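You operate a simulated robot arm through the tools that you are given. There is no shell and no other tool.

The job below is to be done with a simulated robot arm. You get a single attempt, and the scene is never put back.

JOB
Slide the pink board into its clamp and press the air bubbles out with the blue squeegee.
Fine: clamp knob tight before you press, fully loose after; put the squeegee back. Set down upright: blue squeegee. What is to be rubbed or washed off counts as gone when no trace of it is left.

It is judged by the outcome, as a careful person would: the job done as asked, and still so three seconds after it is handed in. It fails if anything else is knocked over, pushed out of place, dropped, spilled or broken.

ROBOT AND FRAMES
A 6-joint arm with a four-finger gripper, fixed in place. Base frame: the origin is on the floor under the middle of its stand, x ahead of it, y to its left, z up. Lengths are in mm, angles in rad, forces in N, time in s.
It reaches about 1041 mm from its shoulder. Its first joint turns from -2.897 to 2.897 rad. Payload 3.67 kg.
Tool frame: the origin (TCP) lies between the finger pads and is the grasp point; the fingertips stand 28 mm ahead of it; z points along the fingers, y is the line along which they close. The gripper opens to 112 mm; its body begins 73 mm behind the TCP.
Orientation is that of the tool frame in the base frame, as [roll, pitch, yaw] about the fixed x, y, z axes, in that order (R = Rz(yaw) Ry(pitch) Rx(roll)). With the fingers straight down and closing along the base's y, the tool's x points along the base's -x, its y along +y and its z along -z.

CONTROLS
- The arm moves only by the tool apply_moves. Its argument "targets" is a list of rows, each an object of numbers (a shift or turn left out is 0, a gripper value left out holds the last): "tx", "ty", "tz": the shift along the tool's x, y, z in units of 40 mm (1.0 is 40 mm); "rx", "ry", "rz": the turn, a rotation vector about the tool's x, y, z in units of 5 degrees (1.0 is 5 degrees); "fingers": the opening, from 0 (shut) to 1 (fully open). In form: [{"tx": .., "ty": .., "tz": .., "rx": .., "ry": .., "rz": .., "fingers": ..}, ...]. A call has 1 to 20 rows; each row shifts and turns the commanded pose from where the row before left it, along the tool's axes as they then stand. A call with a number of a shift or a turn outside -1 to 1 is refused whole. Each row takes 0.2 s and may step no farther than 50 mm and 0.15 rad from the row before; otherwise, or with a gripper value out of range, the whole call is refused. A pose out of reach is approached as far as the arm can. The call stops where the force on the tool passes 40 N (or 10 N more than at its start, if that is more) or the arm is blocked; 0.2 s more then pass. Each finger travels about 102.5 mm/s and halts on what it meets, pressing with about 35 N; the grip force reading is that of the motor and also rises with nothing between the fingers. The clock runs only during rows and for 0.2 s after the last one: add rows that do not move to give the fingers time. The reply holds the time, the measured pose of the TCP, the force on the tool along the base axes, the opening and the grip force, in the units named above and with some noise, with the torque about the TCP (base axes, N m) and any sound that the robot's microphone picked up.
- Cameras (640 x 400 px; columns grow to the right, rows downward): "scene" is fixed at [220.3, 498.8, 1491.2]; the picture's right is [-0.43, -0.90, 0.00], its down [-0.61, 0.29, -0.73] and it looks along [0.66, -0.32, -0.68] (base axes); focal length 311 px, centre (320, 200). "wrist" rides on the gripper at [60, -18, -104] in the tool frame; the picture's right is [0.29, 0.96, 0.00], its down [-0.80, 0.24, -0.55] and it looks along [-0.53, 0.16, 0.83] (tool axes); focal length 234 px, centre (320, 200). There is no depth. A picture from a camera that has moved, and an enlarged one, comes with that camera's place and axes in the base frame and with its lens.
- get_image(camera): a new picture of that camera. The clock stands still meanwhile.
- enlarge(camera, box): a new picture of the part [left, top, right, bottom] of that camera's present view, enlarged. The clock stands still meanwhile.
- job_done(): hands the job in; it is judged then, once.

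Places have to be worked out from the pictures, the camera data and where the tool is seen. Open the gripper and draw the arm clear of the work before you hand the job in, unless the task says otherwise.

The tools are called after "Call:" as name(argument=value, ...) on one line, values as JSON. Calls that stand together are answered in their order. apply_moves: Moves the arm, as the interface text tells. Its arguments: {"type":"object","properties":{"targets":{"type":"array","items":{"type":"object","properties":{"tx":{"type":"number"},"ty":{"type":"number"},"tz":{"type":"number"},"rx":{"type":"number"},"ry":{"type":"number"},"rz":{"type":"number"},"fingers":{"type":"number"}}}}},"required":["targets"]} The other tools are called the same way: get_image (camera) takes a picture; enlarge (camera, box) takes an enlarged picture of a part of a camera's view; job_done () hands the job in.

At the start:

```text
time_s: 0.0
ee_pos: [369.0, 220.4, 1253.6]
tcp_rot: [3.14, 0.001, -3.141]
wrist_force: [0.7, 0.5, -0.1]
wrist_torque: [0.02, -0.01, -0.01]
finger_gap: 111.6
grip_force: 0.2
```

scene: 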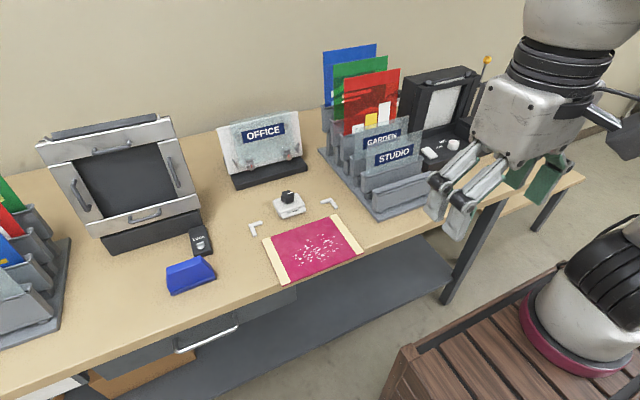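
wrist: 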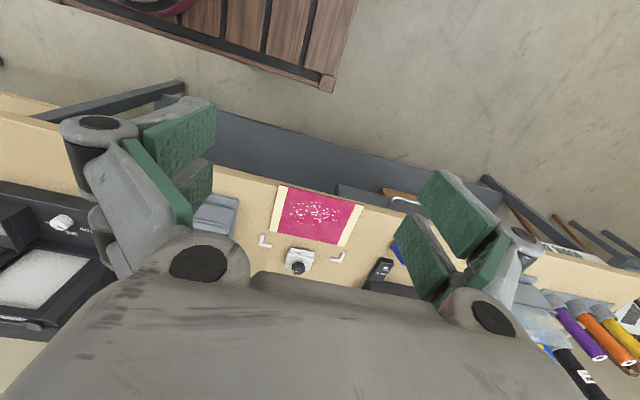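

The scene shows a pink board with white bubbles near the front edge of the table, a small clamp with a black knob behind it, two white corner brackets, and the blue squeegee to the left. I'll enlarge these areas to read the details.

Call:
enlarge(camera="scene", box=[230, 170, 390, 290])

Call:
enlarge(camera="scene", box=[140, 210, 260, 310])

Call:
enlarge(camera="wrist", box=[230, 170, 430, 300])

```text
3.33 times, centred on (310, 230) of scene
camera zoom: at [220.3, 498.8, 1491.2], right [-0.43, -0.9, 0.0], down [-0.61, 0.29, -0.73], along [0.66, -0.32, -0.68], focal length 1038 px, centre (353, 100)
```

zoom: 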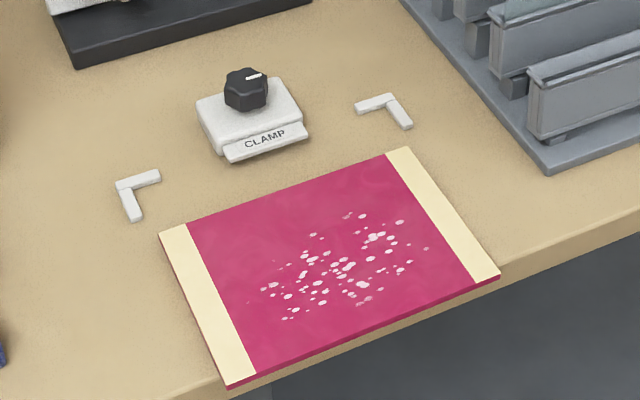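

```text
4.00 times, centred on (200, 260) of scene
camera zoom: at [220.3, 498.8, 1491.2], right [-0.43, -0.9, 0.0], down [-0.61, 0.29, -0.73], along [0.66, -0.32, -0.68], focal length 1246 px, centre (800, -40)
```

zoom: 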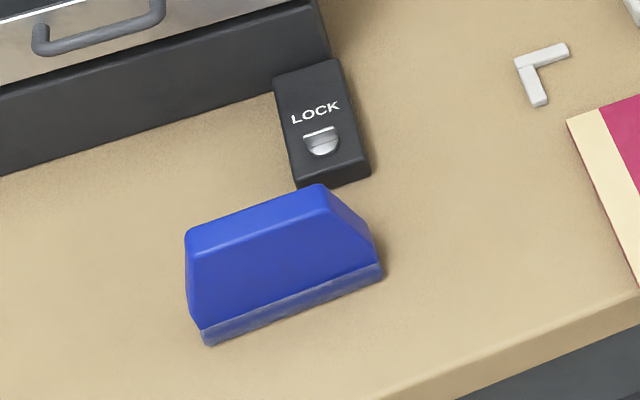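

```text
3.08 times, centred on (330, 235) of wrist
camera zoom: at [307.9, 202.9, 1357.7], right [-0.29, 0.96, 0.0], down [0.8, 0.24, 0.55], along [0.53, 0.16, -0.83], focal length 720 px, centre (289, 92)
```

zoom: 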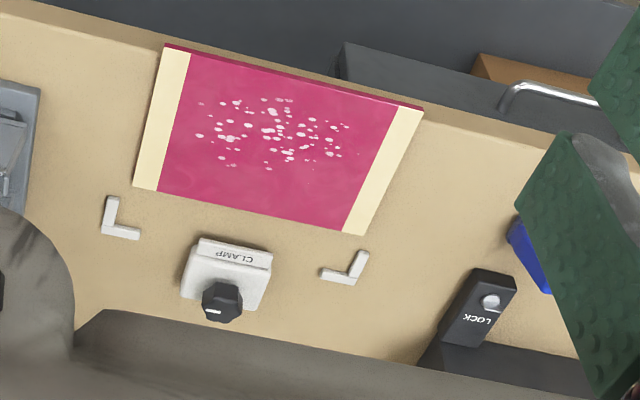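

The board appears to occupy x≈601–749, y≈191–407 with its top at z≈872. The clamp lip is near x≈788, y≈300, and the squeegee is near (705, 585). I'll move the wrist camera closer for a better look at the clamp, the knob and the board edge.

Call:
apply_moves(targets=[{"tx": -0.6, "ty": 0.25, "tz": 0.3}, {"tx": -0.6, "ty": 0.25, "tz": 0.3}, {"tx": -0.6, "ty": 0.25, "tz": 0.3}, {"tx": -0.6, "ty": 0.25, "tz": 0.3}, {"tx": -0.6, "ty": 0.25, "tz": 0.3}, {"tx": -0.6, "ty": 0.25, "tz": 0.3}, {"tx": -0.6, "ty": 0.25, "tz": 0.3}, {"tx": -0.6, "ty": 0.25, "tz": 0.3}])

Call:
get_image(camera="wrist")

Call:
get_image(camera="scene")

```text
time_s: 1.8
ee_pos: [562.4, 301.0, 1158.3]
tcp_rot: [3.14, -0.001, 3.14]
wrist_force: [0.6, 0.6, 0.8]
wrist_torque: [0.02, 0.0, 0.02]
finger_gap: 111.9
grip_force: 0.1
```

```text
taken
camera wrist: at [501.4, 282.8, 1262.1], right [-0.29, 0.96, 0.0], down [0.8, 0.24, 0.55], along [0.53, 0.16, -0.83], focal length 234 px, centre (320, 200)
```

wrist: 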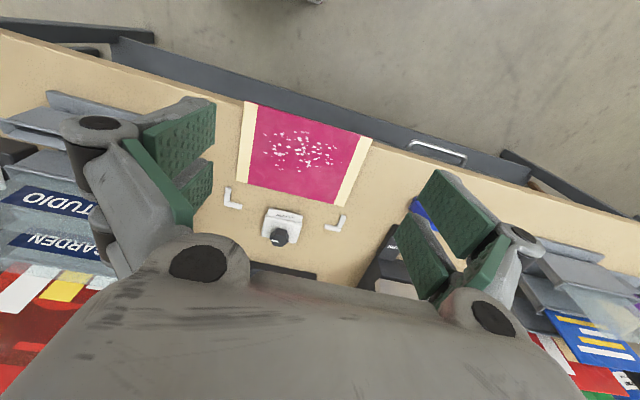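

```text
taken
```

scene: 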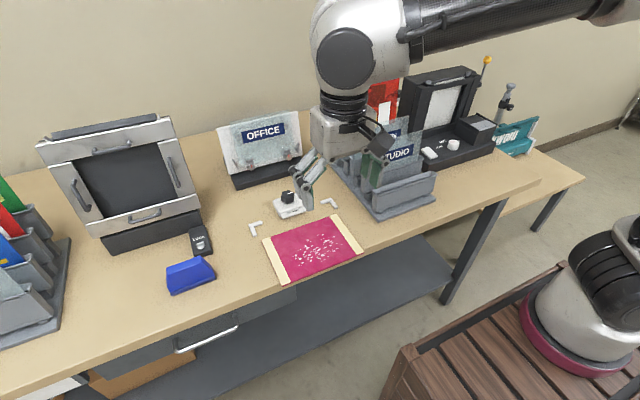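

The path is clear. I'll enlarge the wrist view around the board and clamp.

Call:
enlarge(camera="wrist", box=[210, 170, 370, 270])

Call:
enlarge(camera="wrist", box=[220, 90, 380, 190])

Call:
enlarge(camera="wrist", box=[250, 200, 310, 260])

```text
4.00 times, centred on (290, 220) of wrist
camera zoom: at [501.4, 282.8, 1262.1], right [-0.29, 0.96, 0.0], down [0.8, 0.24, 0.55], along [0.53, 0.16, -0.83], focal length 937 px, centre (440, 120)
```

zoom: 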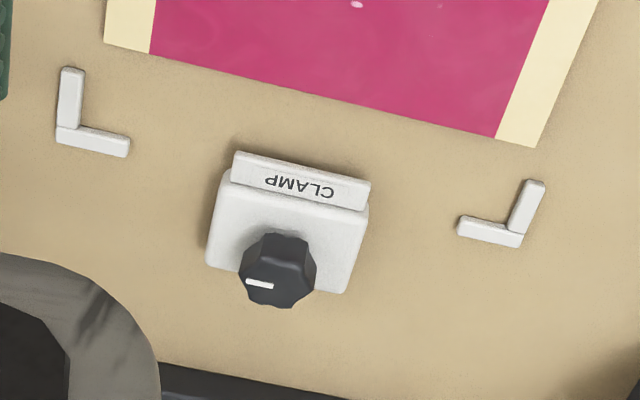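

```text
4.00 times, centred on (300, 140) of wrist
camera zoom: at [501.4, 282.8, 1262.1], right [-0.29, 0.96, 0.0], down [0.8, 0.24, 0.55], along [0.53, 0.16, -0.83], focal length 937 px, centre (400, 440)
```

zoom: 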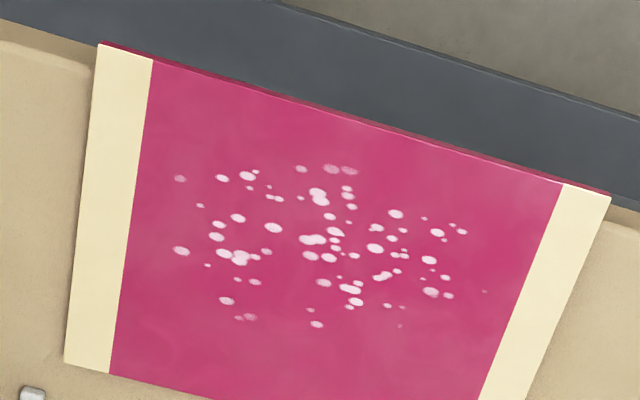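

```text
6.67 times, centred on (280, 230) of wrist
camera zoom: at [501.4, 282.8, 1262.1], right [-0.29, 0.96, 0.0], down [0.8, 0.24, 0.55], along [0.53, 0.16, -0.83], focal length 1561 px, centre (587, 0)
```

zoom: 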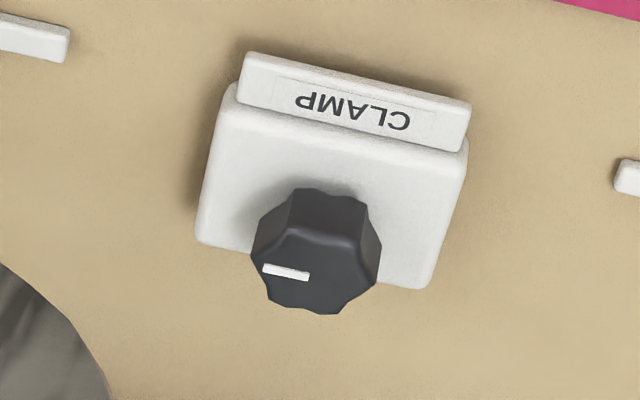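

The board overhangs the table's front edge. The clamp lip sits at x≈790, the inner stops of the L guides at x≈803, and the knob's top centre near (832, 300, 924), with its indicator pointing to −y. Next I'll look closely at the squeegee.

Call:
apply_moves(targets=[{"tx": 0, "ty": 0.78, "tz": 0.2}, {"tx": 0, "ty": 0.78, "tz": 0.2}, {"tx": 0, "ty": 0.78, "tz": 0.2}, {"tx": 0, "ty": 0.78, "tz": 0.2}, {"tx": 0, "ty": 0.78, "tz": 0.2}, {"tx": 0, "ty": 0.78, "tz": 0.2}, {"tx": 0, "ty": 0.78, "tz": 0.2}, {"tx": 0, "ty": 0.78, "tz": 0.2}])

Call:
get_image(camera="wrist")

Call:
enlarge(camera="wrist", box=[250, 150, 390, 250])

```text
time_s: 3.6
ee_pos: [561.3, 549.4, 1093.6]
tcp_rot: [3.141, 0.0, -3.141]
wrist_force: [0.6, -0.9, -0.2]
wrist_torque: [0.04, -0.01, -0.01]
finger_gap: 111.9
grip_force: 0.1
```

```text
taken
camera wrist: at [499.9, 531.5, 1198.3], right [-0.29, 0.96, 0.0], down [0.8, 0.24, 0.55], along [0.53, 0.16, -0.83], focal length 234 px, centre (320, 200)
```

wrist: 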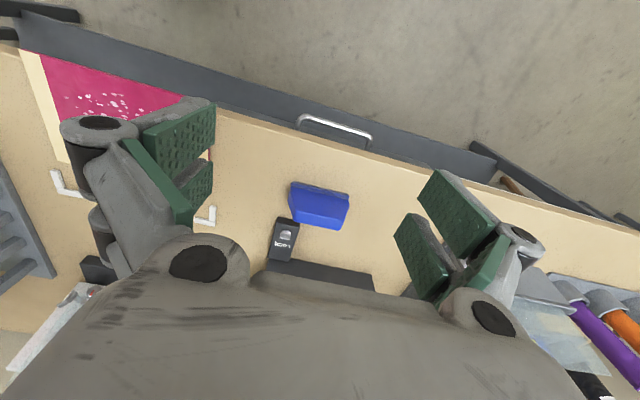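

```text
4.00 times, centred on (320, 200) of wrist
camera zoom: at [499.9, 531.5, 1198.3], right [-0.29, 0.96, 0.0], down [0.8, 0.24, 0.55], along [0.53, 0.16, -0.83], focal length 937 px, centre (320, 200)
```

zoom: 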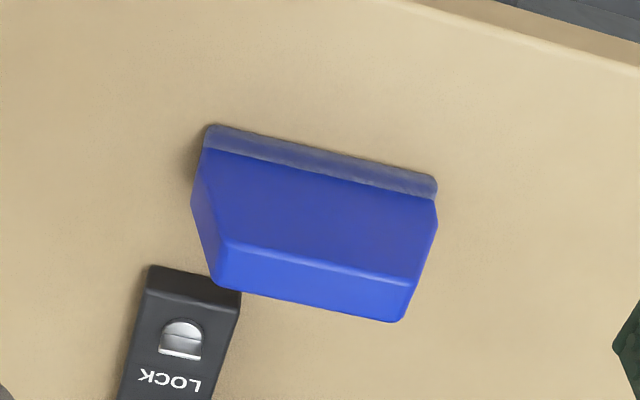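

The squeegee looks like a block about 98 mm wide and 20 mm thick, standing on its blade at x≈690–710, y≈540–638. I want a clearer look at the finger geometry and the squeegee from the scene camera.

Call:
enlarge(camera="scene", box=[120, 80, 320, 320])

Call:
enlarge(camera="wrist", box=[40, 80, 260, 300])

```text
1.67 times, centred on (220, 200) of scene
camera zoom: at [220.3, 498.8, 1491.2], right [-0.43, -0.9, 0.0], down [-0.61, 0.29, -0.73], along [0.66, -0.32, -0.68], focal length 519 px, centre (487, 200)
```

zoom: 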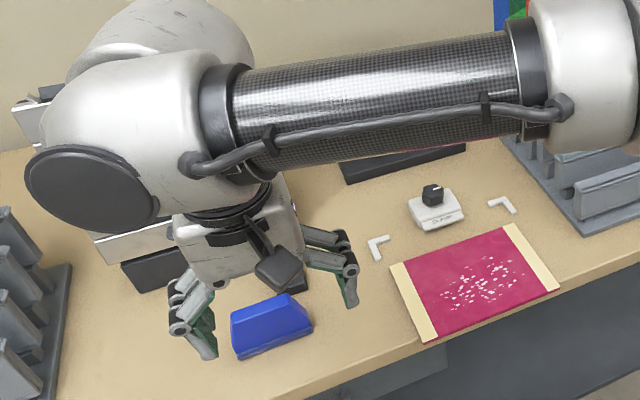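

```text
1.82 times, centred on (150, 190) of wrist
camera zoom: at [499.9, 531.5, 1198.3], right [-0.29, 0.96, 0.0], down [0.8, 0.24, 0.55], along [0.53, 0.16, -0.83], focal length 426 px, centre (629, 218)
```

zoom: 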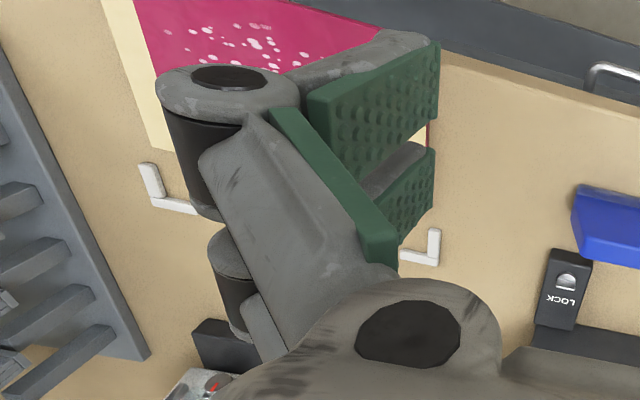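

Each side has two fingers, spanning roughly X=±4 to ±25 in the tool frame. I'll test how the fingertip positions change with opening by partly closing in free air and looking again.

Call:
apply_moves(targets=[{"fingers": 0.32}, {"fingers": 0.32}, {"fingers": 0.32}, {"fingers": 0.32}, {"fingers": 0.32}])

Call:
get_image(camera="wrist")

Call:
enlarge(camera="scene", box=[140, 180, 260, 300])

```text
time_s: 4.8
ee_pos: [560.1, 550.4, 1093.1]
tcp_rot: [-3.141, 0.0, 3.142]
wrist_force: [-0.3, 0.6, -0.2]
wrist_torque: [0.0, -0.03, -0.01]
finger_gap: 35.7
grip_force: 0.1
```

```text
taken
camera wrist: at [499.8, 531.8, 1197.7], right [-0.29, 0.96, 0.0], down [0.8, 0.24, 0.55], along [0.53, 0.16, -0.83], focal length 234 px, centre (320, 200)
```

wrist: 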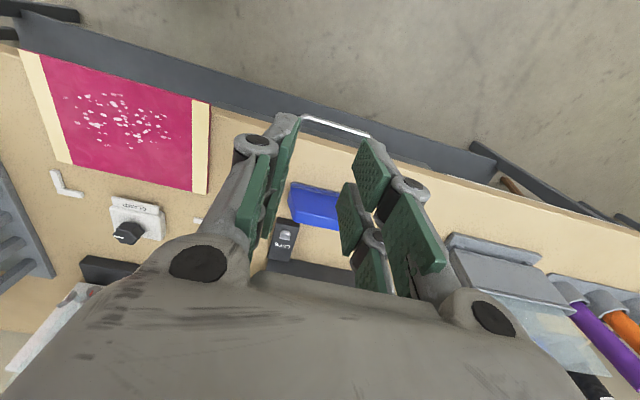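

```text
3.33 times, centred on (200, 240) of scene
camera zoom: at [220.3, 498.8, 1491.2], right [-0.43, -0.9, 0.0], down [-0.61, 0.29, -0.73], along [0.66, -0.32, -0.68], focal length 1038 px, centre (720, 67)
```

zoom: 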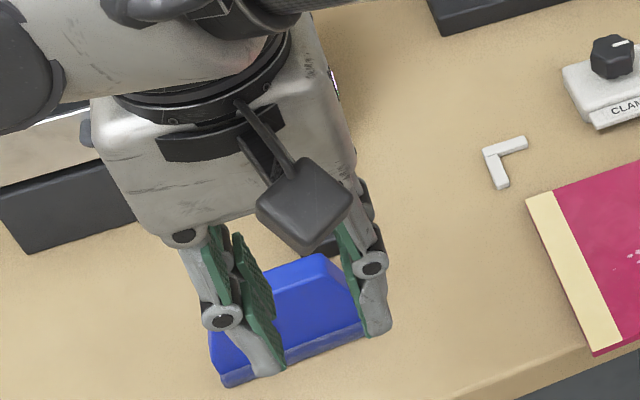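

Now I'll enlarge the wrist view of the fingers at this opening to estimate where the tips lie.

Call:
enlarge(camera="wrist", box=[210, 100, 470, 300])

```text
2.00 times, centred on (340, 200) of wrist
camera zoom: at [499.8, 531.8, 1197.7], right [-0.29, 0.96, 0.0], down [0.8, 0.24, 0.55], along [0.53, 0.16, -0.83], focal length 468 px, centre (280, 200)
```

zoom: 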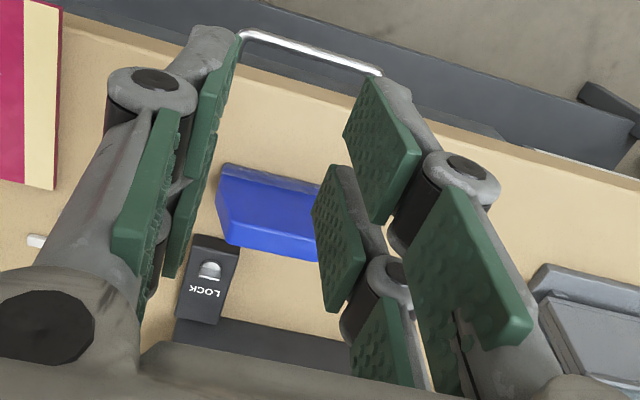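

With a gap of 36 mm the tips reach about 20–25 mm ahead of the TCP, and less when the gripper is open. I'll push the board's near edge with the gripper open about 56 mm. First I'll move over bare table between the board and the squeegee at (650, 474) to calibrate the tip height by touch.

Call:
apply_moves(targets=[{"tx": -0.56, "ty": -0.475, "fingers": 0.5}, {"tx": -0.56, "ty": -0.475}, {"tx": -0.56, "ty": -0.475}, {"tx": -0.56, "ty": -0.475}, {"tz": 0.8}, {"tz": 0.8}, {"tz": 0.8}, {"tz": 0.8}, {"tz": 0.7}, {"tz": 0.4}])

Call:
get_image(camera="scene")

Call:
enlarge(camera="scene", box=[170, 160, 310, 300])

Call:
get_image(camera="wrist")

```text
time_s: 7.0
ee_pos: [650.8, 475.5, 921.2]
tcp_rot: [3.141, 0.0, 3.141]
wrist_force: [0.1, 0.3, 0.9]
wrist_torque: [-0.01, 0.01, -0.03]
finger_gap: 55.9
grip_force: 0.1
```

```text
taken
```

scene: 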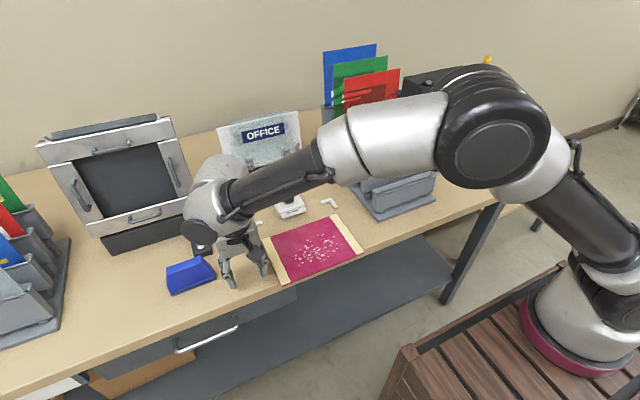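

```text
2.86 times, centred on (240, 230) of scene
camera zoom: at [220.3, 498.8, 1491.2], right [-0.43, -0.9, 0.0], down [-0.61, 0.29, -0.73], along [0.66, -0.32, -0.68], focal length 890 px, centre (549, 114)
```

zoom: 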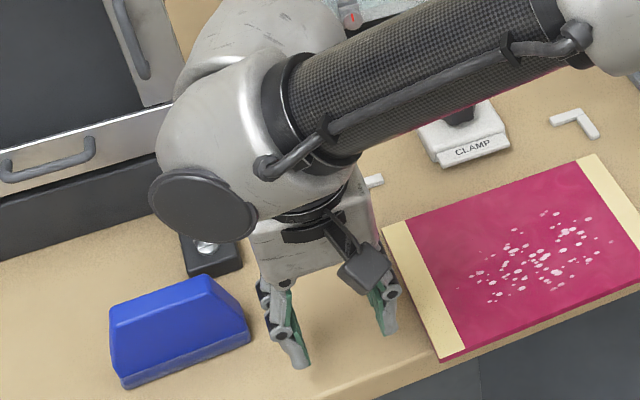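

```text
taken
camera wrist: at [590.3, 456.8, 1025.7], right [-0.29, 0.96, 0.0], down [0.8, 0.24, 0.55], along [0.53, 0.16, -0.83], focal length 234 px, centre (320, 200)
```

wrist: 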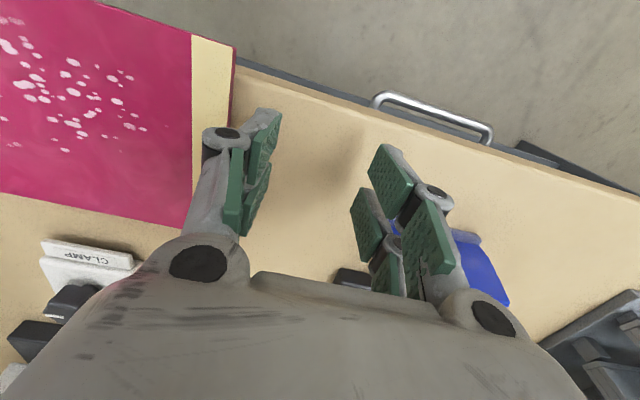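

The gripper is over clear table at z≈921. I'll descend 20 mm and then go down in small steps, watching the force for first contact.

Call:
apply_moves(targets=[{"tz": 0.25}, {"tz": 0.125}, {"tz": 0.05}])

Call:
apply_moves(targets=[{"tz": 0.05}, {"tz": 0.05}, {}])

Call:
apply_moves(targets=[{"tz": 0.05}, {"tz": 0.025}, {}])

```text
time_s: 7.8
ee_pos: [650.6, 474.8, 903.4]
tcp_rot: [-3.14, 0.001, 3.141]
wrist_force: [0.4, 0.2, 0.8]
wrist_torque: [-0.01, 0.01, -0.03]
finger_gap: 55.9
grip_force: 0.0
```

```text
time_s: 8.6
ee_pos: [650.1, 474.5, 900.4]
tcp_rot: [-3.141, -0.001, 3.14]
wrist_force: [-0.4, -1.0, -0.9]
wrist_torque: [-0.02, 0.01, -0.01]
finger_gap: 55.7
grip_force: 0.0
```

```text
time_s: 9.4
ee_pos: [649.0, 475.1, 897.0]
tcp_rot: [3.14, -0.001, -3.141]
wrist_force: [0.2, -0.1, 0.1]
wrist_torque: [0.04, -0.01, 0.03]
finger_gap: 56.0
grip_force: 0.0
```

There is no contact yet at z≈897. I'll check how close the tips are to the table.

Call:
enlarge(camera="scene", box=[200, 220, 300, 300])

Call:
get_image(camera="wrist")

```text
5.00 times, centred on (250, 260) of scene
camera zoom: at [220.3, 498.8, 1491.2], right [-0.43, -0.9, 0.0], down [-0.61, 0.29, -0.73], along [0.66, -0.32, -0.68], focal length 1557 px, centre (670, -100)
```

zoom: 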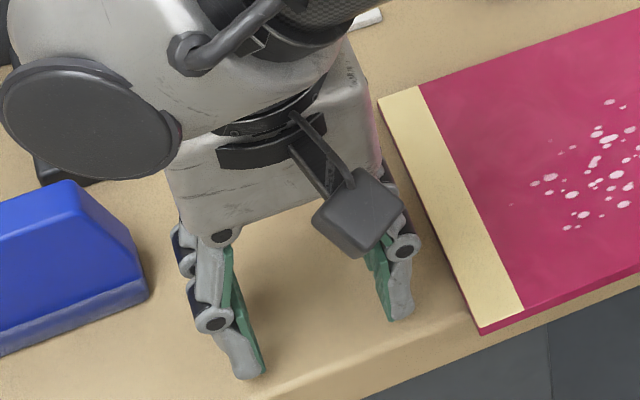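

```text
taken
camera wrist: at [588.8, 456.8, 1001.5], right [-0.29, 0.96, 0.0], down [0.8, 0.24, 0.55], along [0.53, 0.16, -0.83], focal length 234 px, centre (320, 200)
```

wrist: 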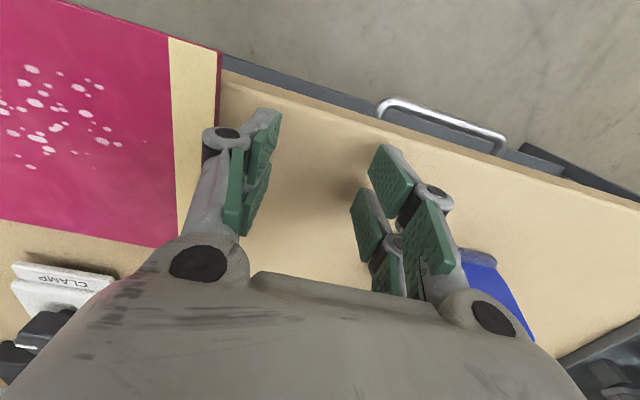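

I'm still off the table, so I'll keep stepping down in small increments.

Call:
apply_moves(targets=[{"tz": 0.05}, {"tz": 0.025}, {}])

Call:
apply_moves(targets=[{"tz": 0.05}, {}])

Call:
apply_moves(targets=[{"tz": 0.05}, {}])

```text
time_s: 10.2
ee_pos: [648.9, 474.8, 895.6]
tcp_rot: [-3.141, -0.002, 3.141]
wrist_force: [0.2, 0.3, -0.4]
wrist_torque: [-0.02, -0.01, 0.02]
finger_gap: 56.0
grip_force: 0.0
```

```text
time_s: 10.8
ee_pos: [649.5, 475.1, 892.2]
tcp_rot: [-3.142, 0.002, -3.141]
wrist_force: [-0.1, -0.3, -0.4]
wrist_torque: [0.02, 0.01, 0.0]
finger_gap: 56.0
grip_force: 0.2
```

```text
time_s: 11.4
ee_pos: [649.4, 474.8, 889.6]
tcp_rot: [3.14, 0.0, -3.141]
wrist_force: [-0.2, -0.1, -1.0]
wrist_torque: [0.01, 0.0, -0.01]
finger_gap: 56.2
grip_force: 0.1
```

There is still no contact at z≈890. I'll continue down.

Call:
apply_moves(targets=[{"tz": 0.05}, {}])

Call:
apply_moves(targets=[{"tz": 0.025}, {}])

Call:
apply_moves(targets=[{"tz": 0.025}, {}])

Call:
enlarge(camera="scene", box=[200, 220, 300, 300])

```text
time_s: 12.0
ee_pos: [650.3, 474.2, 887.8]
tcp_rot: [-3.141, 0.0, 3.141]
wrist_force: [0.1, 0.1, 0.2]
wrist_torque: [0.0, 0.01, 0.01]
finger_gap: 56.0
grip_force: 0.1
```

```text
time_s: 12.6
ee_pos: [649.8, 474.7, 887.1]
tcp_rot: [3.142, 0.0, -3.141]
wrist_force: [-0.2, 0.9, -0.2]
wrist_torque: [0.01, -0.01, 0.01]
finger_gap: 56.0
grip_force: 0.1
```

```text
time_s: 13.2
ee_pos: [649.3, 473.9, 886.5]
tcp_rot: [-3.141, -0.001, 3.141]
wrist_force: [-0.4, 0.7, -0.5]
wrist_torque: [0.0, -0.02, 0.01]
finger_gap: 55.9
grip_force: 0.0
```

```text
5.00 times, centred on (250, 260) of scene
camera zoom: at [220.3, 498.8, 1491.2], right [-0.43, -0.9, 0.0], down [-0.61, 0.29, -0.73], along [0.66, -0.32, -0.68], focal length 1557 px, centre (670, -100)
```

zoom: 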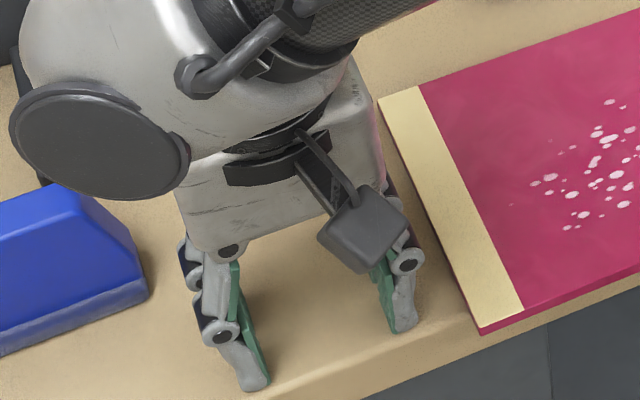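

The tips look close to the surface. I'll continue with 1 mm steps.

Call:
apply_moves(targets=[{"tz": 0.025}, {}])

Call:
apply_moves(targets=[{"tz": 0.025}, {}])

Call:
apply_moves(targets=[{"tz": 0.025}, {}])

Call:
apply_moves(targets=[{"tz": 0.025}, {}])

```text
time_s: 13.8
ee_pos: [648.3, 475.2, 884.4]
tcp_rot: [3.141, -0.001, -3.142]
wrist_force: [0.0, -0.3, 4.7]
wrist_torque: [-0.12, 0.02, 0.06]
finger_gap: 56.3
grip_force: 0.4
```

```text
time_s: 14.4
ee_pos: [650.0, 474.4, 885.9]
tcp_rot: [3.141, 0.002, -3.141]
wrist_force: [0.9, -1.9, 19.6]
wrist_torque: [-0.29, 0.06, 0.08]
finger_gap: 57.3
grip_force: 0.7
```

```text
time_s: 15.0
ee_pos: [649.4, 475.0, 883.4]
tcp_rot: [3.14, 0.001, -3.139]
wrist_force: [4.1, -3.1, 36.2]
wrist_torque: [-0.58, 0.02, 0.08]
finger_gap: 60.3
grip_force: 10.4
```

```text
time_s: 15.5
ee_pos: [651.9, 473.0, 887.2]
tcp_rot: [3.138, 0.003, 3.138]
wrist_force: [1.6, -6.6, 5.8]
wrist_torque: [0.47, 0.12, 0.0]
finger_gap: 12.1
grip_force: 13.5
stopped in row 2: the force on the tool passed its limit at 52 N (the readings are from after the stop); the commanded pose is now the measured one
```

The fingertips touched the table at TCP z≈885.7 with a 56 mm gap, and the last step pressed too hard. I'll lift and reset the fingers.

Call:
apply_moves(targets=[{"tz": -0.5}, {"tz": -0.5, "fingers": 0.5}, {"fingers": 0.5}, {"fingers": 0.5}, {"fingers": 0.5}])

Call:
get_image(camera="wrist")

Call:
get_image(camera="scene")

```text
time_s: 16.7
ee_pos: [650.4, 473.7, 922.9]
tcp_rot: [3.14, 0.001, -3.142]
wrist_force: [0.1, 0.0, 0.0]
wrist_torque: [0.01, 0.02, 0.05]
finger_gap: 56.0
grip_force: 0.1
```

```text
taken
camera wrist: at [589.2, 456.1, 1027.1], right [-0.29, 0.96, 0.0], down [0.8, 0.24, 0.56], along [0.53, 0.16, -0.83], focal length 234 px, centre (320, 200)
```

wrist: 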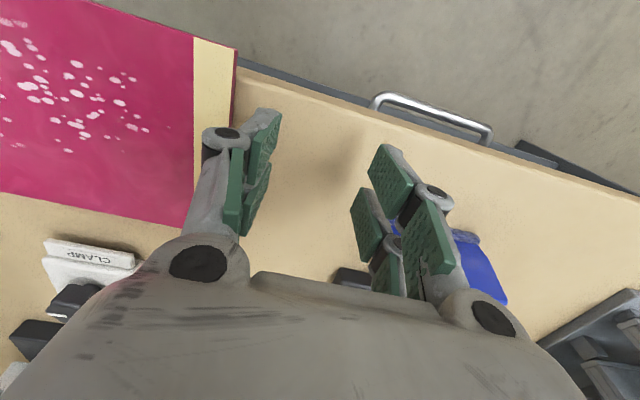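

```text
taken
```

scene: 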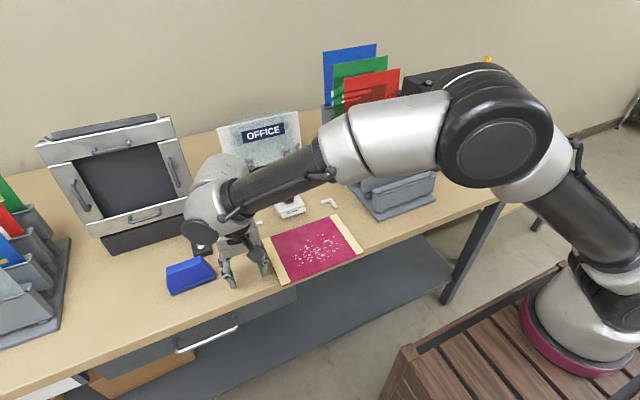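

All is well: the fingers are back at 56 mm and nothing was disturbed. I'll move in front of the board's near edge at (563, 300), keeping the tips above the board on the way.

Call:
apply_moves(targets=[{"tx": 0.8, "ty": -0.4}, {"tx": 0.8, "ty": -0.4}, {"tx": 0.575, "ty": -0.8}, {"ty": -1.0}, {"ty": -1.0}, {"ty": -0.74}, {"tz": 0.4}, {}])

Call:
get_image(camera="wrist")

Call:
enlarge(camera="scene", box=[240, 200, 380, 300])

```text
time_s: 18.5
ee_pos: [562.9, 300.3, 906.9]
tcp_rot: [3.14, 0.003, -3.141]
wrist_force: [0.3, 0.1, -0.2]
wrist_torque: [0.01, 0.0, -0.01]
finger_gap: 56.0
grip_force: 0.0
```

```text
taken
camera wrist: at [501.9, 282.7, 1010.0], right [-0.29, 0.96, 0.0], down [0.8, 0.24, 0.56], along [0.53, 0.16, -0.83], focal length 234 px, centre (320, 200)
```

wrist: 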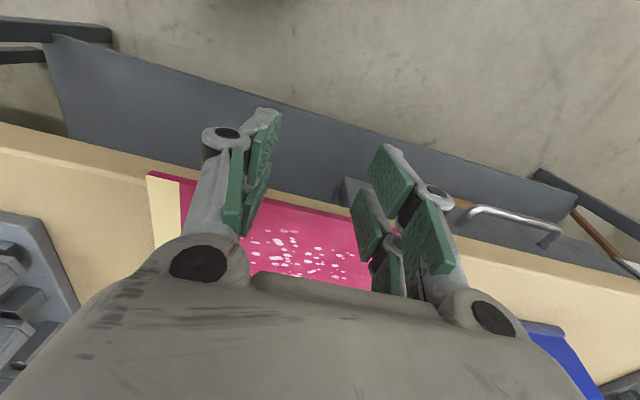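

```text
4.00 times, centred on (310, 250) of scene
camera zoom: at [220.3, 498.8, 1491.2], right [-0.43, -0.9, 0.0], down [-0.61, 0.29, -0.73], along [0.66, -0.32, -0.68], focal length 1246 px, centre (360, 0)
```

zoom: 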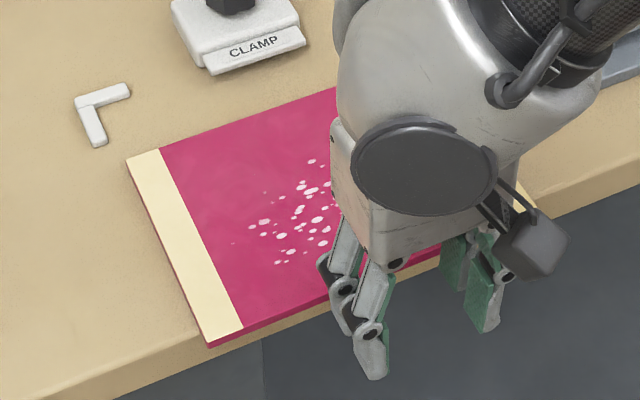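

I'll check the board's edge thickness and the table edge in the wrist view.

Call:
enlarge(camera="wrist", box=[130, 150, 250, 250])

Call:
enlarge(camera="scene", box=[270, 250, 320, 300])

```text
4.00 times, centred on (190, 200) of wrist
camera zoom: at [501.9, 282.7, 1010.0], right [-0.29, 0.96, 0.0], down [0.8, 0.24, 0.56], along [0.53, 0.16, -0.83], focal length 937 px, centre (840, 200)
```

zoom: 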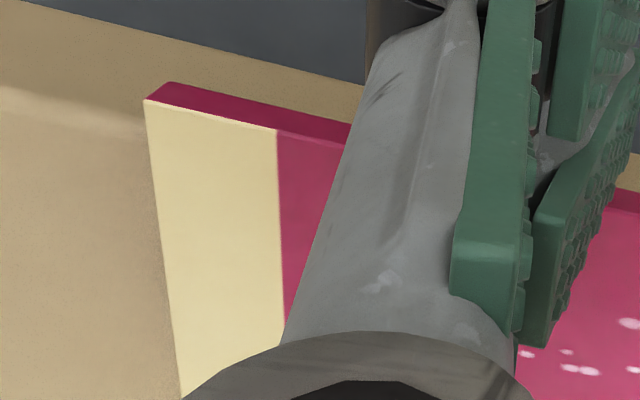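

```text
8.00 times, centred on (295, 275) of scene
camera zoom: at [220.3, 498.8, 1491.2], right [-0.43, -0.9, 0.0], down [-0.61, 0.29, -0.73], along [0.66, -0.32, -0.68], focal length 2491 px, centre (520, -400)
```

zoom: 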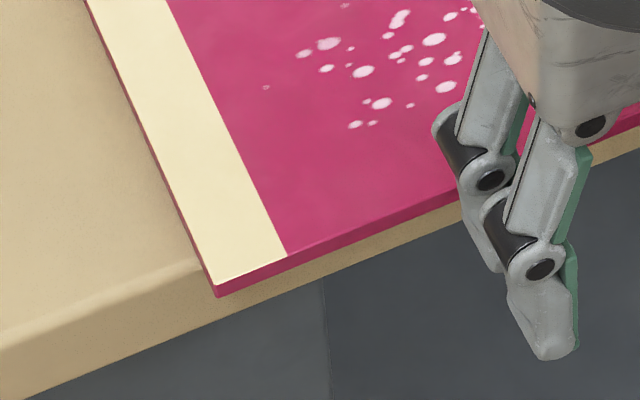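

The board is about 6 mm thick, with its bottom at z≈865.5. I'll lower the tips to about 2 mm above table level, still in front of the edge, and begin pushing in +x.

Call:
apply_moves(targets=[{"tz": 0.245}, {"tz": 0.245}, {"tx": -0.2}, {"tx": -0.15}, {}])

Call:
apply_moves(targets=[{"tx": -0.15}, {"tx": -0.15}, {"tx": -0.15}, {}])

Call:
get_image(camera="scene")

Call:
enlarge(camera="scene", box=[240, 190, 380, 300])

```text
time_s: 19.7
ee_pos: [576.5, 300.4, 887.1]
tcp_rot: [3.141, 0.001, 3.141]
wrist_force: [-0.7, -0.8, -0.5]
wrist_torque: [-0.02, 0.0, -0.01]
finger_gap: 56.1
grip_force: 0.0
```

```text
time_s: 20.7
ee_pos: [596.1, 300.8, 888.0]
tcp_rot: [3.139, 0.002, -3.141]
wrist_force: [-1.5, 0.7, 0.6]
wrist_torque: [0.01, 0.01, 0.04]
finger_gap: 56.2
grip_force: 0.5
```

```text
taken
```

scene: 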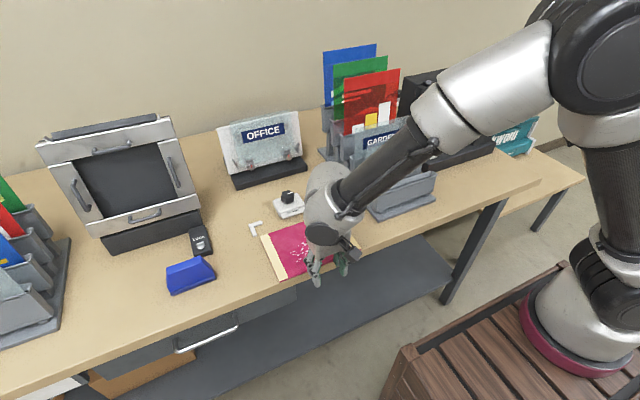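

```text
3.64 times, centred on (310, 245) of scene
camera zoom: at [220.3, 498.8, 1491.2], right [-0.43, -0.9, 0.0], down [-0.61, 0.29, -0.73], along [0.66, -0.32, -0.68], focal length 1132 px, centre (356, 36)
```

zoom: 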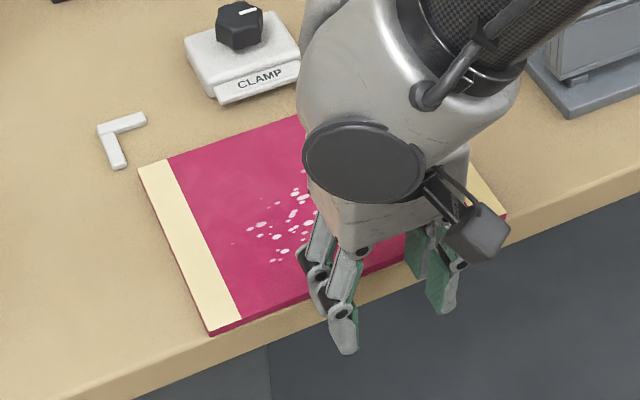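

The board is sliding smoothly with low force, and its near edge is at x≈615. I'll push about 27 mm further and check alignment with the L guides.

Call:
apply_moves(targets=[{"tx": -0.15}, {"tx": -0.15}, {"tx": -0.15}, {"tx": -0.15}, {"tx": -0.075}, {}])

Call:
enlarge(camera="scene", box=[240, 180, 350, 280])

Call:
get_image(camera="wrist")

```text
time_s: 22.1
ee_pos: [622.4, 301.9, 888.5]
tcp_rot: [3.14, 0.002, -3.141]
wrist_force: [-0.3, -0.1, -0.1]
wrist_torque: [0.01, 0.0, 0.01]
finger_gap: 56.0
grip_force: 0.1
```

```text
4.00 times, centred on (295, 230) of scene
camera zoom: at [220.3, 498.8, 1491.2], right [-0.43, -0.9, 0.0], down [-0.61, 0.29, -0.73], along [0.66, -0.32, -0.68], focal length 1246 px, centre (420, 80)
```

zoom: 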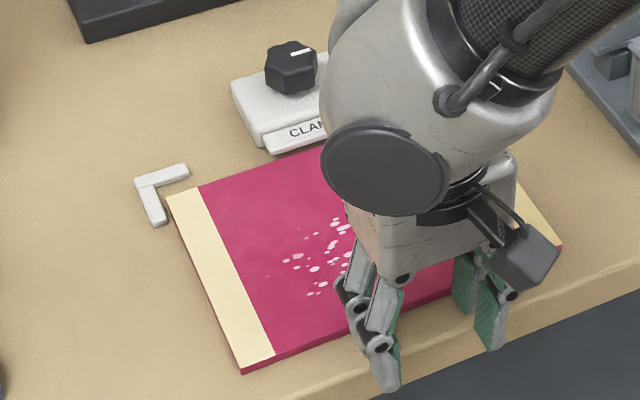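

```text
taken
camera wrist: at [561.8, 283.3, 992.2], right [-0.29, 0.96, 0.0], down [0.8, 0.24, 0.56], along [0.53, 0.16, -0.83], focal length 234 px, centre (320, 200)
```

wrist: 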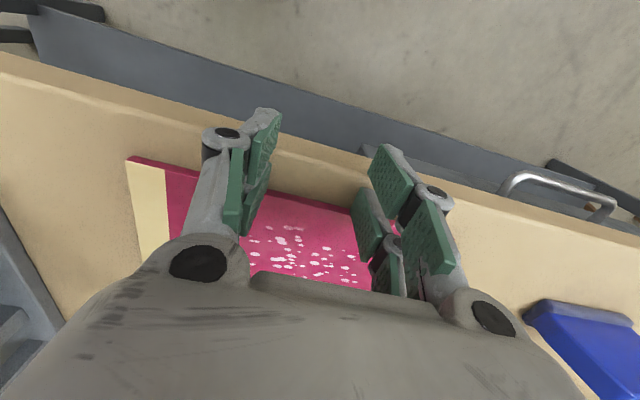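

The board's far edge is at about x≈792 and entering under the clamp lip, with the left corner inside the L guide and about 11 mm to go. I'll push in smaller steps and watch for the stop.

Call:
apply_moves(targets=[{"tx": -0.075}, {"tx": -0.075}, {"tx": -0.05}, {}])

Call:
enlarge(camera="scene", box=[240, 180, 350, 280])

```text
time_s: 23.1
ee_pos: [631.0, 300.0, 888.3]
tcp_rot: [3.14, 0.003, 3.14]
wrist_force: [-0.2, -1.2, -0.8]
wrist_torque: [-0.02, -0.01, 0.04]
finger_gap: 56.0
grip_force: 0.1
```

```text
4.00 times, centred on (295, 230) of scene
camera zoom: at [220.3, 498.8, 1491.2], right [-0.43, -0.9, 0.0], down [-0.61, 0.29, -0.73], along [0.66, -0.32, -0.68], focal length 1246 px, centre (420, 80)
```

zoom: 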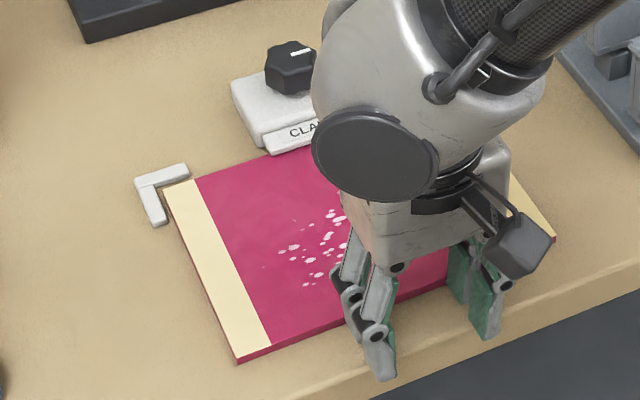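

Only about 3 mm remains to the guides, so I'll advance in 1 mm steps watching the force.

Call:
apply_moves(targets=[{"tx": -0.025}, {"tx": -0.025}, {}])

Call:
apply_moves(targets=[{"tx": -0.025}, {}])

Call:
apply_moves(targets=[{"tx": -0.025}, {}])

Call:
enlarge(camera="scene", box=[240, 180, 350, 280])

```text
time_s: 23.9
ee_pos: [631.7, 300.9, 888.4]
tcp_rot: [3.141, 0.001, 3.141]
wrist_force: [-0.7, 0.1, -0.5]
wrist_torque: [0.06, -0.02, 0.0]
finger_gap: 56.0
grip_force: 0.3
```

```text
time_s: 24.5
ee_pos: [631.9, 302.4, 887.6]
tcp_rot: [3.14, 0.003, -3.14]
wrist_force: [-1.8, 0.2, 0.0]
wrist_torque: [-0.04, -0.02, 0.02]
finger_gap: 56.1
grip_force: 0.1
```

```text
time_s: 25.1
ee_pos: [634.3, 301.2, 888.9]
tcp_rot: [3.139, 0.002, -3.141]
wrist_force: [-1.3, -0.1, 0.5]
wrist_torque: [0.01, 0.02, 0.0]
finger_gap: 56.2
grip_force: 0.0
```

```text
4.00 times, centred on (295, 230) of scene
camera zoom: at [220.3, 498.8, 1491.2], right [-0.43, -0.9, 0.0], down [-0.61, 0.29, -0.73], along [0.66, -0.32, -0.68], focal length 1246 px, centre (420, 80)
```

zoom: 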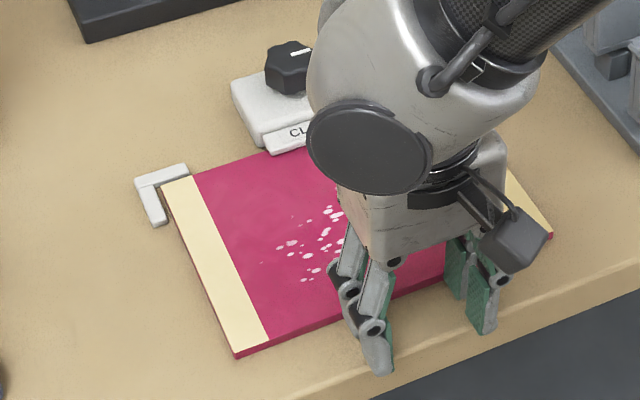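

The far edge is nearly at the L guide. I'll go on in 1 mm steps until the force rises.

Call:
apply_moves(targets=[{"tx": -0.025}, {}])

Call:
apply_moves(targets=[{"tx": -0.025}, {}])

Call:
enlarge(camera="scene", box=[250, 200, 300, 250])

```text
time_s: 25.7
ee_pos: [635.0, 301.9, 888.3]
tcp_rot: [3.14, 0.002, 3.141]
wrist_force: [-0.5, -0.5, 0.7]
wrist_torque: [0.02, 0.0, 0.0]
finger_gap: 56.1
grip_force: 0.3
```

```text
time_s: 26.3
ee_pos: [635.6, 301.3, 887.1]
tcp_rot: [3.139, 0.0, -3.141]
wrist_force: [-0.8, 0.2, 0.3]
wrist_torque: [0.0, 0.03, 0.04]
finger_gap: 56.0
grip_force: 0.2
```

```text
8.00 times, centred on (275, 225) of scene
camera zoom: at [220.3, 498.8, 1491.2], right [-0.43, -0.9, 0.0], down [-0.61, 0.29, -0.73], along [0.66, -0.32, -0.68], focal length 2491 px, centre (680, 0)
```

zoom: 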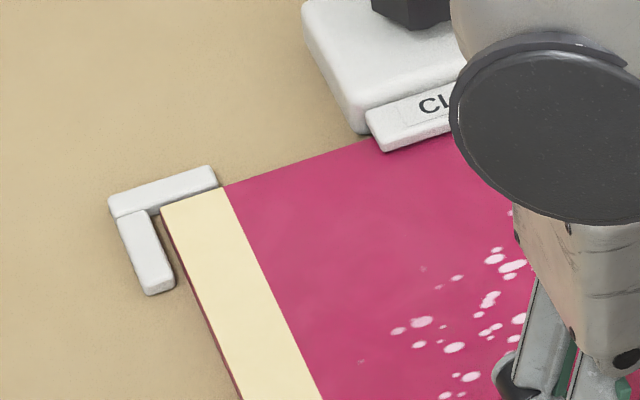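

The far edge looks flush with the L guide. I'll take another millimetre or two to confirm a firm stop.

Call:
apply_moves(targets=[{"tx": -0.025}, {}])

Call:
apply_moves(targets=[{"tx": -0.025}, {}])

Call:
enlarge(camera="scene", box=[250, 200, 300, 250])

```text
time_s: 26.9
ee_pos: [637.4, 300.6, 888.4]
tcp_rot: [3.14, 0.003, -3.141]
wrist_force: [-0.4, 0.4, 1.1]
wrist_torque: [0.0, 0.01, -0.04]
finger_gap: 56.1
grip_force: 0.0
```

```text
time_s: 27.5
ee_pos: [638.1, 301.0, 887.4]
tcp_rot: [3.138, 0.004, -3.141]
wrist_force: [-0.2, 0.1, 1.4]
wrist_torque: [-0.01, 0.01, -0.03]
finger_gap: 56.1
grip_force: 0.3
```

```text
8.00 times, centred on (275, 225) of scene
camera zoom: at [220.3, 498.8, 1491.2], right [-0.43, -0.9, 0.0], down [-0.61, 0.29, -0.73], along [0.66, -0.32, -0.68], focal length 2491 px, centre (680, 0)
```

zoom: 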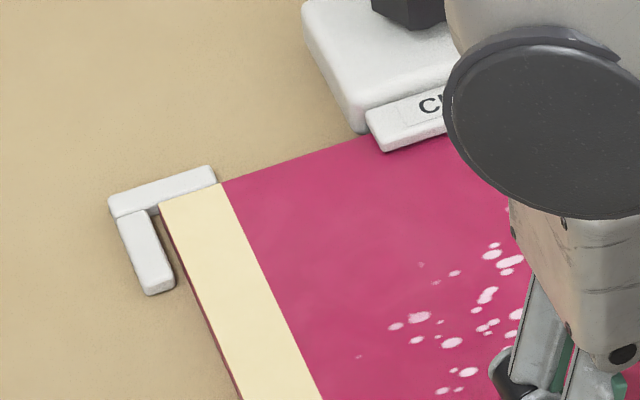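

I'll zoom in on the guide corner to see whether the board has truly reached it, because the force is still low.

Call:
enlarge(camera="scene", box=[258, 216, 288, 240])

Call:
enlarge(camera="scene", box=[270, 190, 300, 225])

```text
16.00 times, centred on (273, 228) of scene
camera zoom: at [220.3, 498.8, 1491.2], right [-0.43, -0.9, 0.0], down [-0.61, 0.29, -0.73], along [0.66, -0.32, -0.68], focal length 4983 px, centre (1072, -248)
```

zoom: 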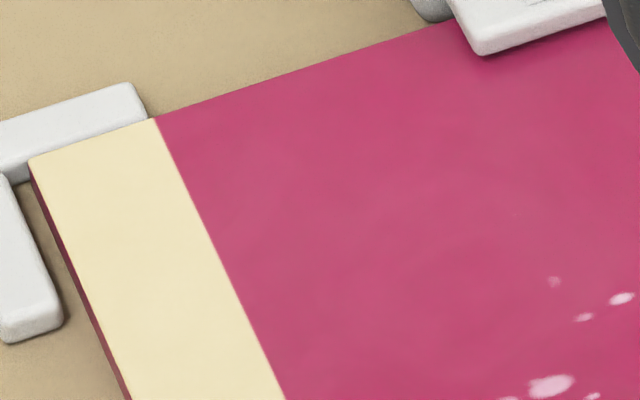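

```text
11.43 times, centred on (285, 208) of scene
camera zoom: at [220.3, 498.8, 1491.2], right [-0.43, -0.9, 0.0], down [-0.61, 0.29, -0.73], along [0.66, -0.32, -0.68], focal length 3559 px, centre (720, 114)
```

zoom: 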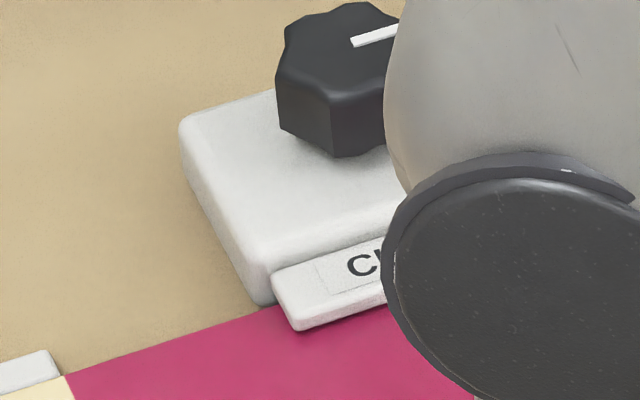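

The L guide is about 5 mm tall and the board is close to abutting it. I'll continue in 0.6–1 mm steps until I feel the stop.

Call:
apply_moves(targets=[{"tx": -0.02}, {}, {}])

Call:
apply_moves(targets=[{"tx": -0.02}, {}, {}])

Call:
enlarge(camera="scene", box=[258, 216, 288, 240])

```text
time_s: 28.3
ee_pos: [639.9, 300.5, 886.8]
tcp_rot: [3.14, 0.003, -3.14]
wrist_force: [-1.2, 0.2, 0.3]
wrist_torque: [-0.04, 0.01, -0.06]
finger_gap: 56.0
grip_force: 0.0
```

```text
time_s: 29.1
ee_pos: [639.3, 301.8, 888.8]
tcp_rot: [3.14, 0.002, -3.141]
wrist_force: [-8.3, -1.1, 0.4]
wrist_torque: [0.0, 0.17, -0.23]
finger_gap: 55.9
grip_force: 0.0
```

```text
16.00 times, centred on (273, 228) of scene
camera zoom: at [220.3, 498.8, 1491.2], right [-0.43, -0.9, 0.0], down [-0.61, 0.29, -0.73], along [0.66, -0.32, -0.68], focal length 4983 px, centre (1072, -248)
```

zoom: 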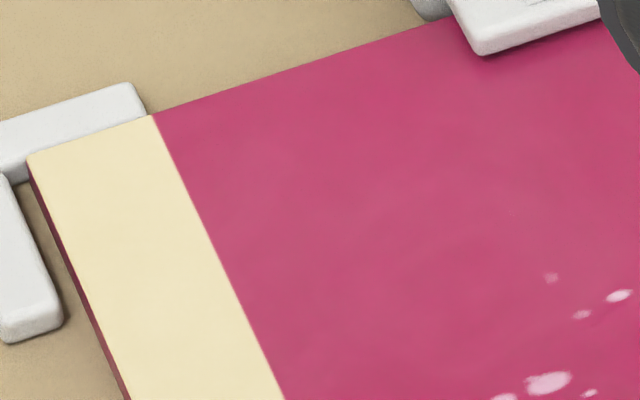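

The force rose to 8 N, so the board has reached its stop. I'll back off and lift, then check the board's squareness from above.

Call:
apply_moves(targets=[{"tx": 0.3}, {"tx": 0.7}, {"tz": -0.5}, {"tz": -1.0}, {"tz": -1.0}, {"tz": -1.0}, {"tz": -1.0}, {"tx": 0.3, "tz": -0.5}])

Call:
get_image(camera="wrist")

Call:
enlarge(camera="scene", box=[235, 170, 395, 290])

```text
time_s: 30.9
ee_pos: [588.1, 299.7, 1086.7]
tcp_rot: [3.14, 0.002, -3.141]
wrist_force: [0.3, 0.3, 0.6]
wrist_torque: [-0.01, 0.01, -0.01]
finger_gap: 56.0
grip_force: 0.1
```

```text
taken
camera wrist: at [527.8, 282.3, 1191.8], right [-0.29, 0.96, 0.0], down [0.8, 0.24, 0.56], along [0.53, 0.16, -0.83], focal length 234 px, centre (320, 200)
```

wrist: 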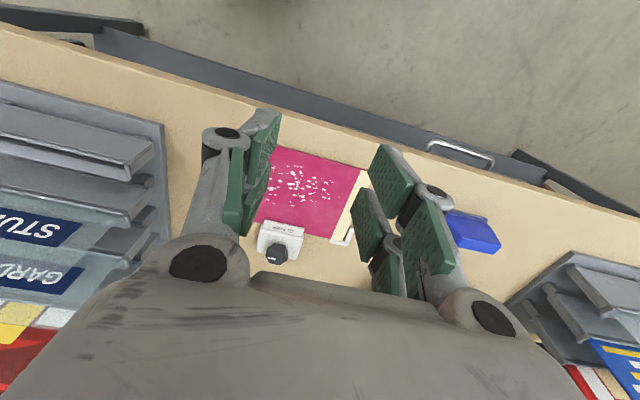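

```text
3.33 times, centred on (315, 230) of scene
camera zoom: at [220.3, 498.8, 1491.2], right [-0.43, -0.9, 0.0], down [-0.61, 0.29, -0.73], along [0.66, -0.32, -0.68], focal length 1038 px, centre (337, 100)
```

zoom: 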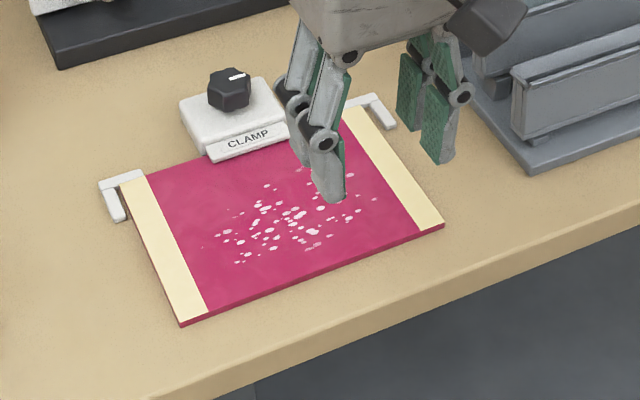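

The board sits under the lip. I'll move the arm back and open the fingers to see both guide corners.

Call:
apply_moves(targets=[{"tx": 0.9, "tz": -0.4, "fingers": 1.0}, {"tx": 0.9, "tz": -0.4}, {"tx": 0.6, "tz": -0.4}, {"fingers": 1.0}])

Call:
enlarge(camera="scene", box=[235, 170, 395, 290])

Call:
enlarge(camera="wrist", box=[200, 120, 440, 300])

```text
time_s: 31.9
ee_pos: [490.0, 301.0, 1136.7]
tcp_rot: [3.137, 0.001, 3.14]
wrist_force: [0.3, 0.8, 1.1]
wrist_torque: [0.0, 0.02, 0.0]
finger_gap: 112.1
grip_force: 0.1
```

```text
3.33 times, centred on (315, 230) of scene
camera zoom: at [220.3, 498.8, 1491.2], right [-0.43, -0.9, 0.0], down [-0.61, 0.29, -0.73], along [0.66, -0.32, -0.68], focal length 1038 px, centre (337, 100)
```

zoom: 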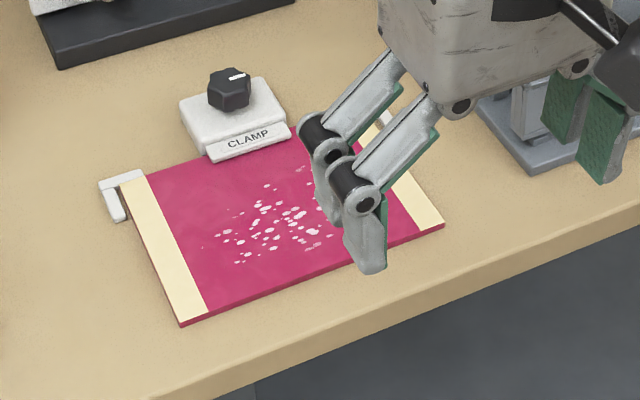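

```text
2.22 times, centred on (320, 210) of wrist
camera zoom: at [430.8, 282.0, 1240.7], right [-0.29, 0.96, 0.0], down [0.8, 0.24, 0.56], along [0.53, 0.16, -0.83], focal length 520 px, centre (320, 178)
```

zoom: 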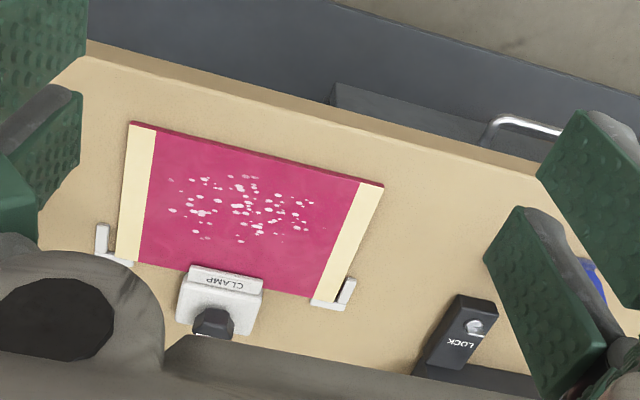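

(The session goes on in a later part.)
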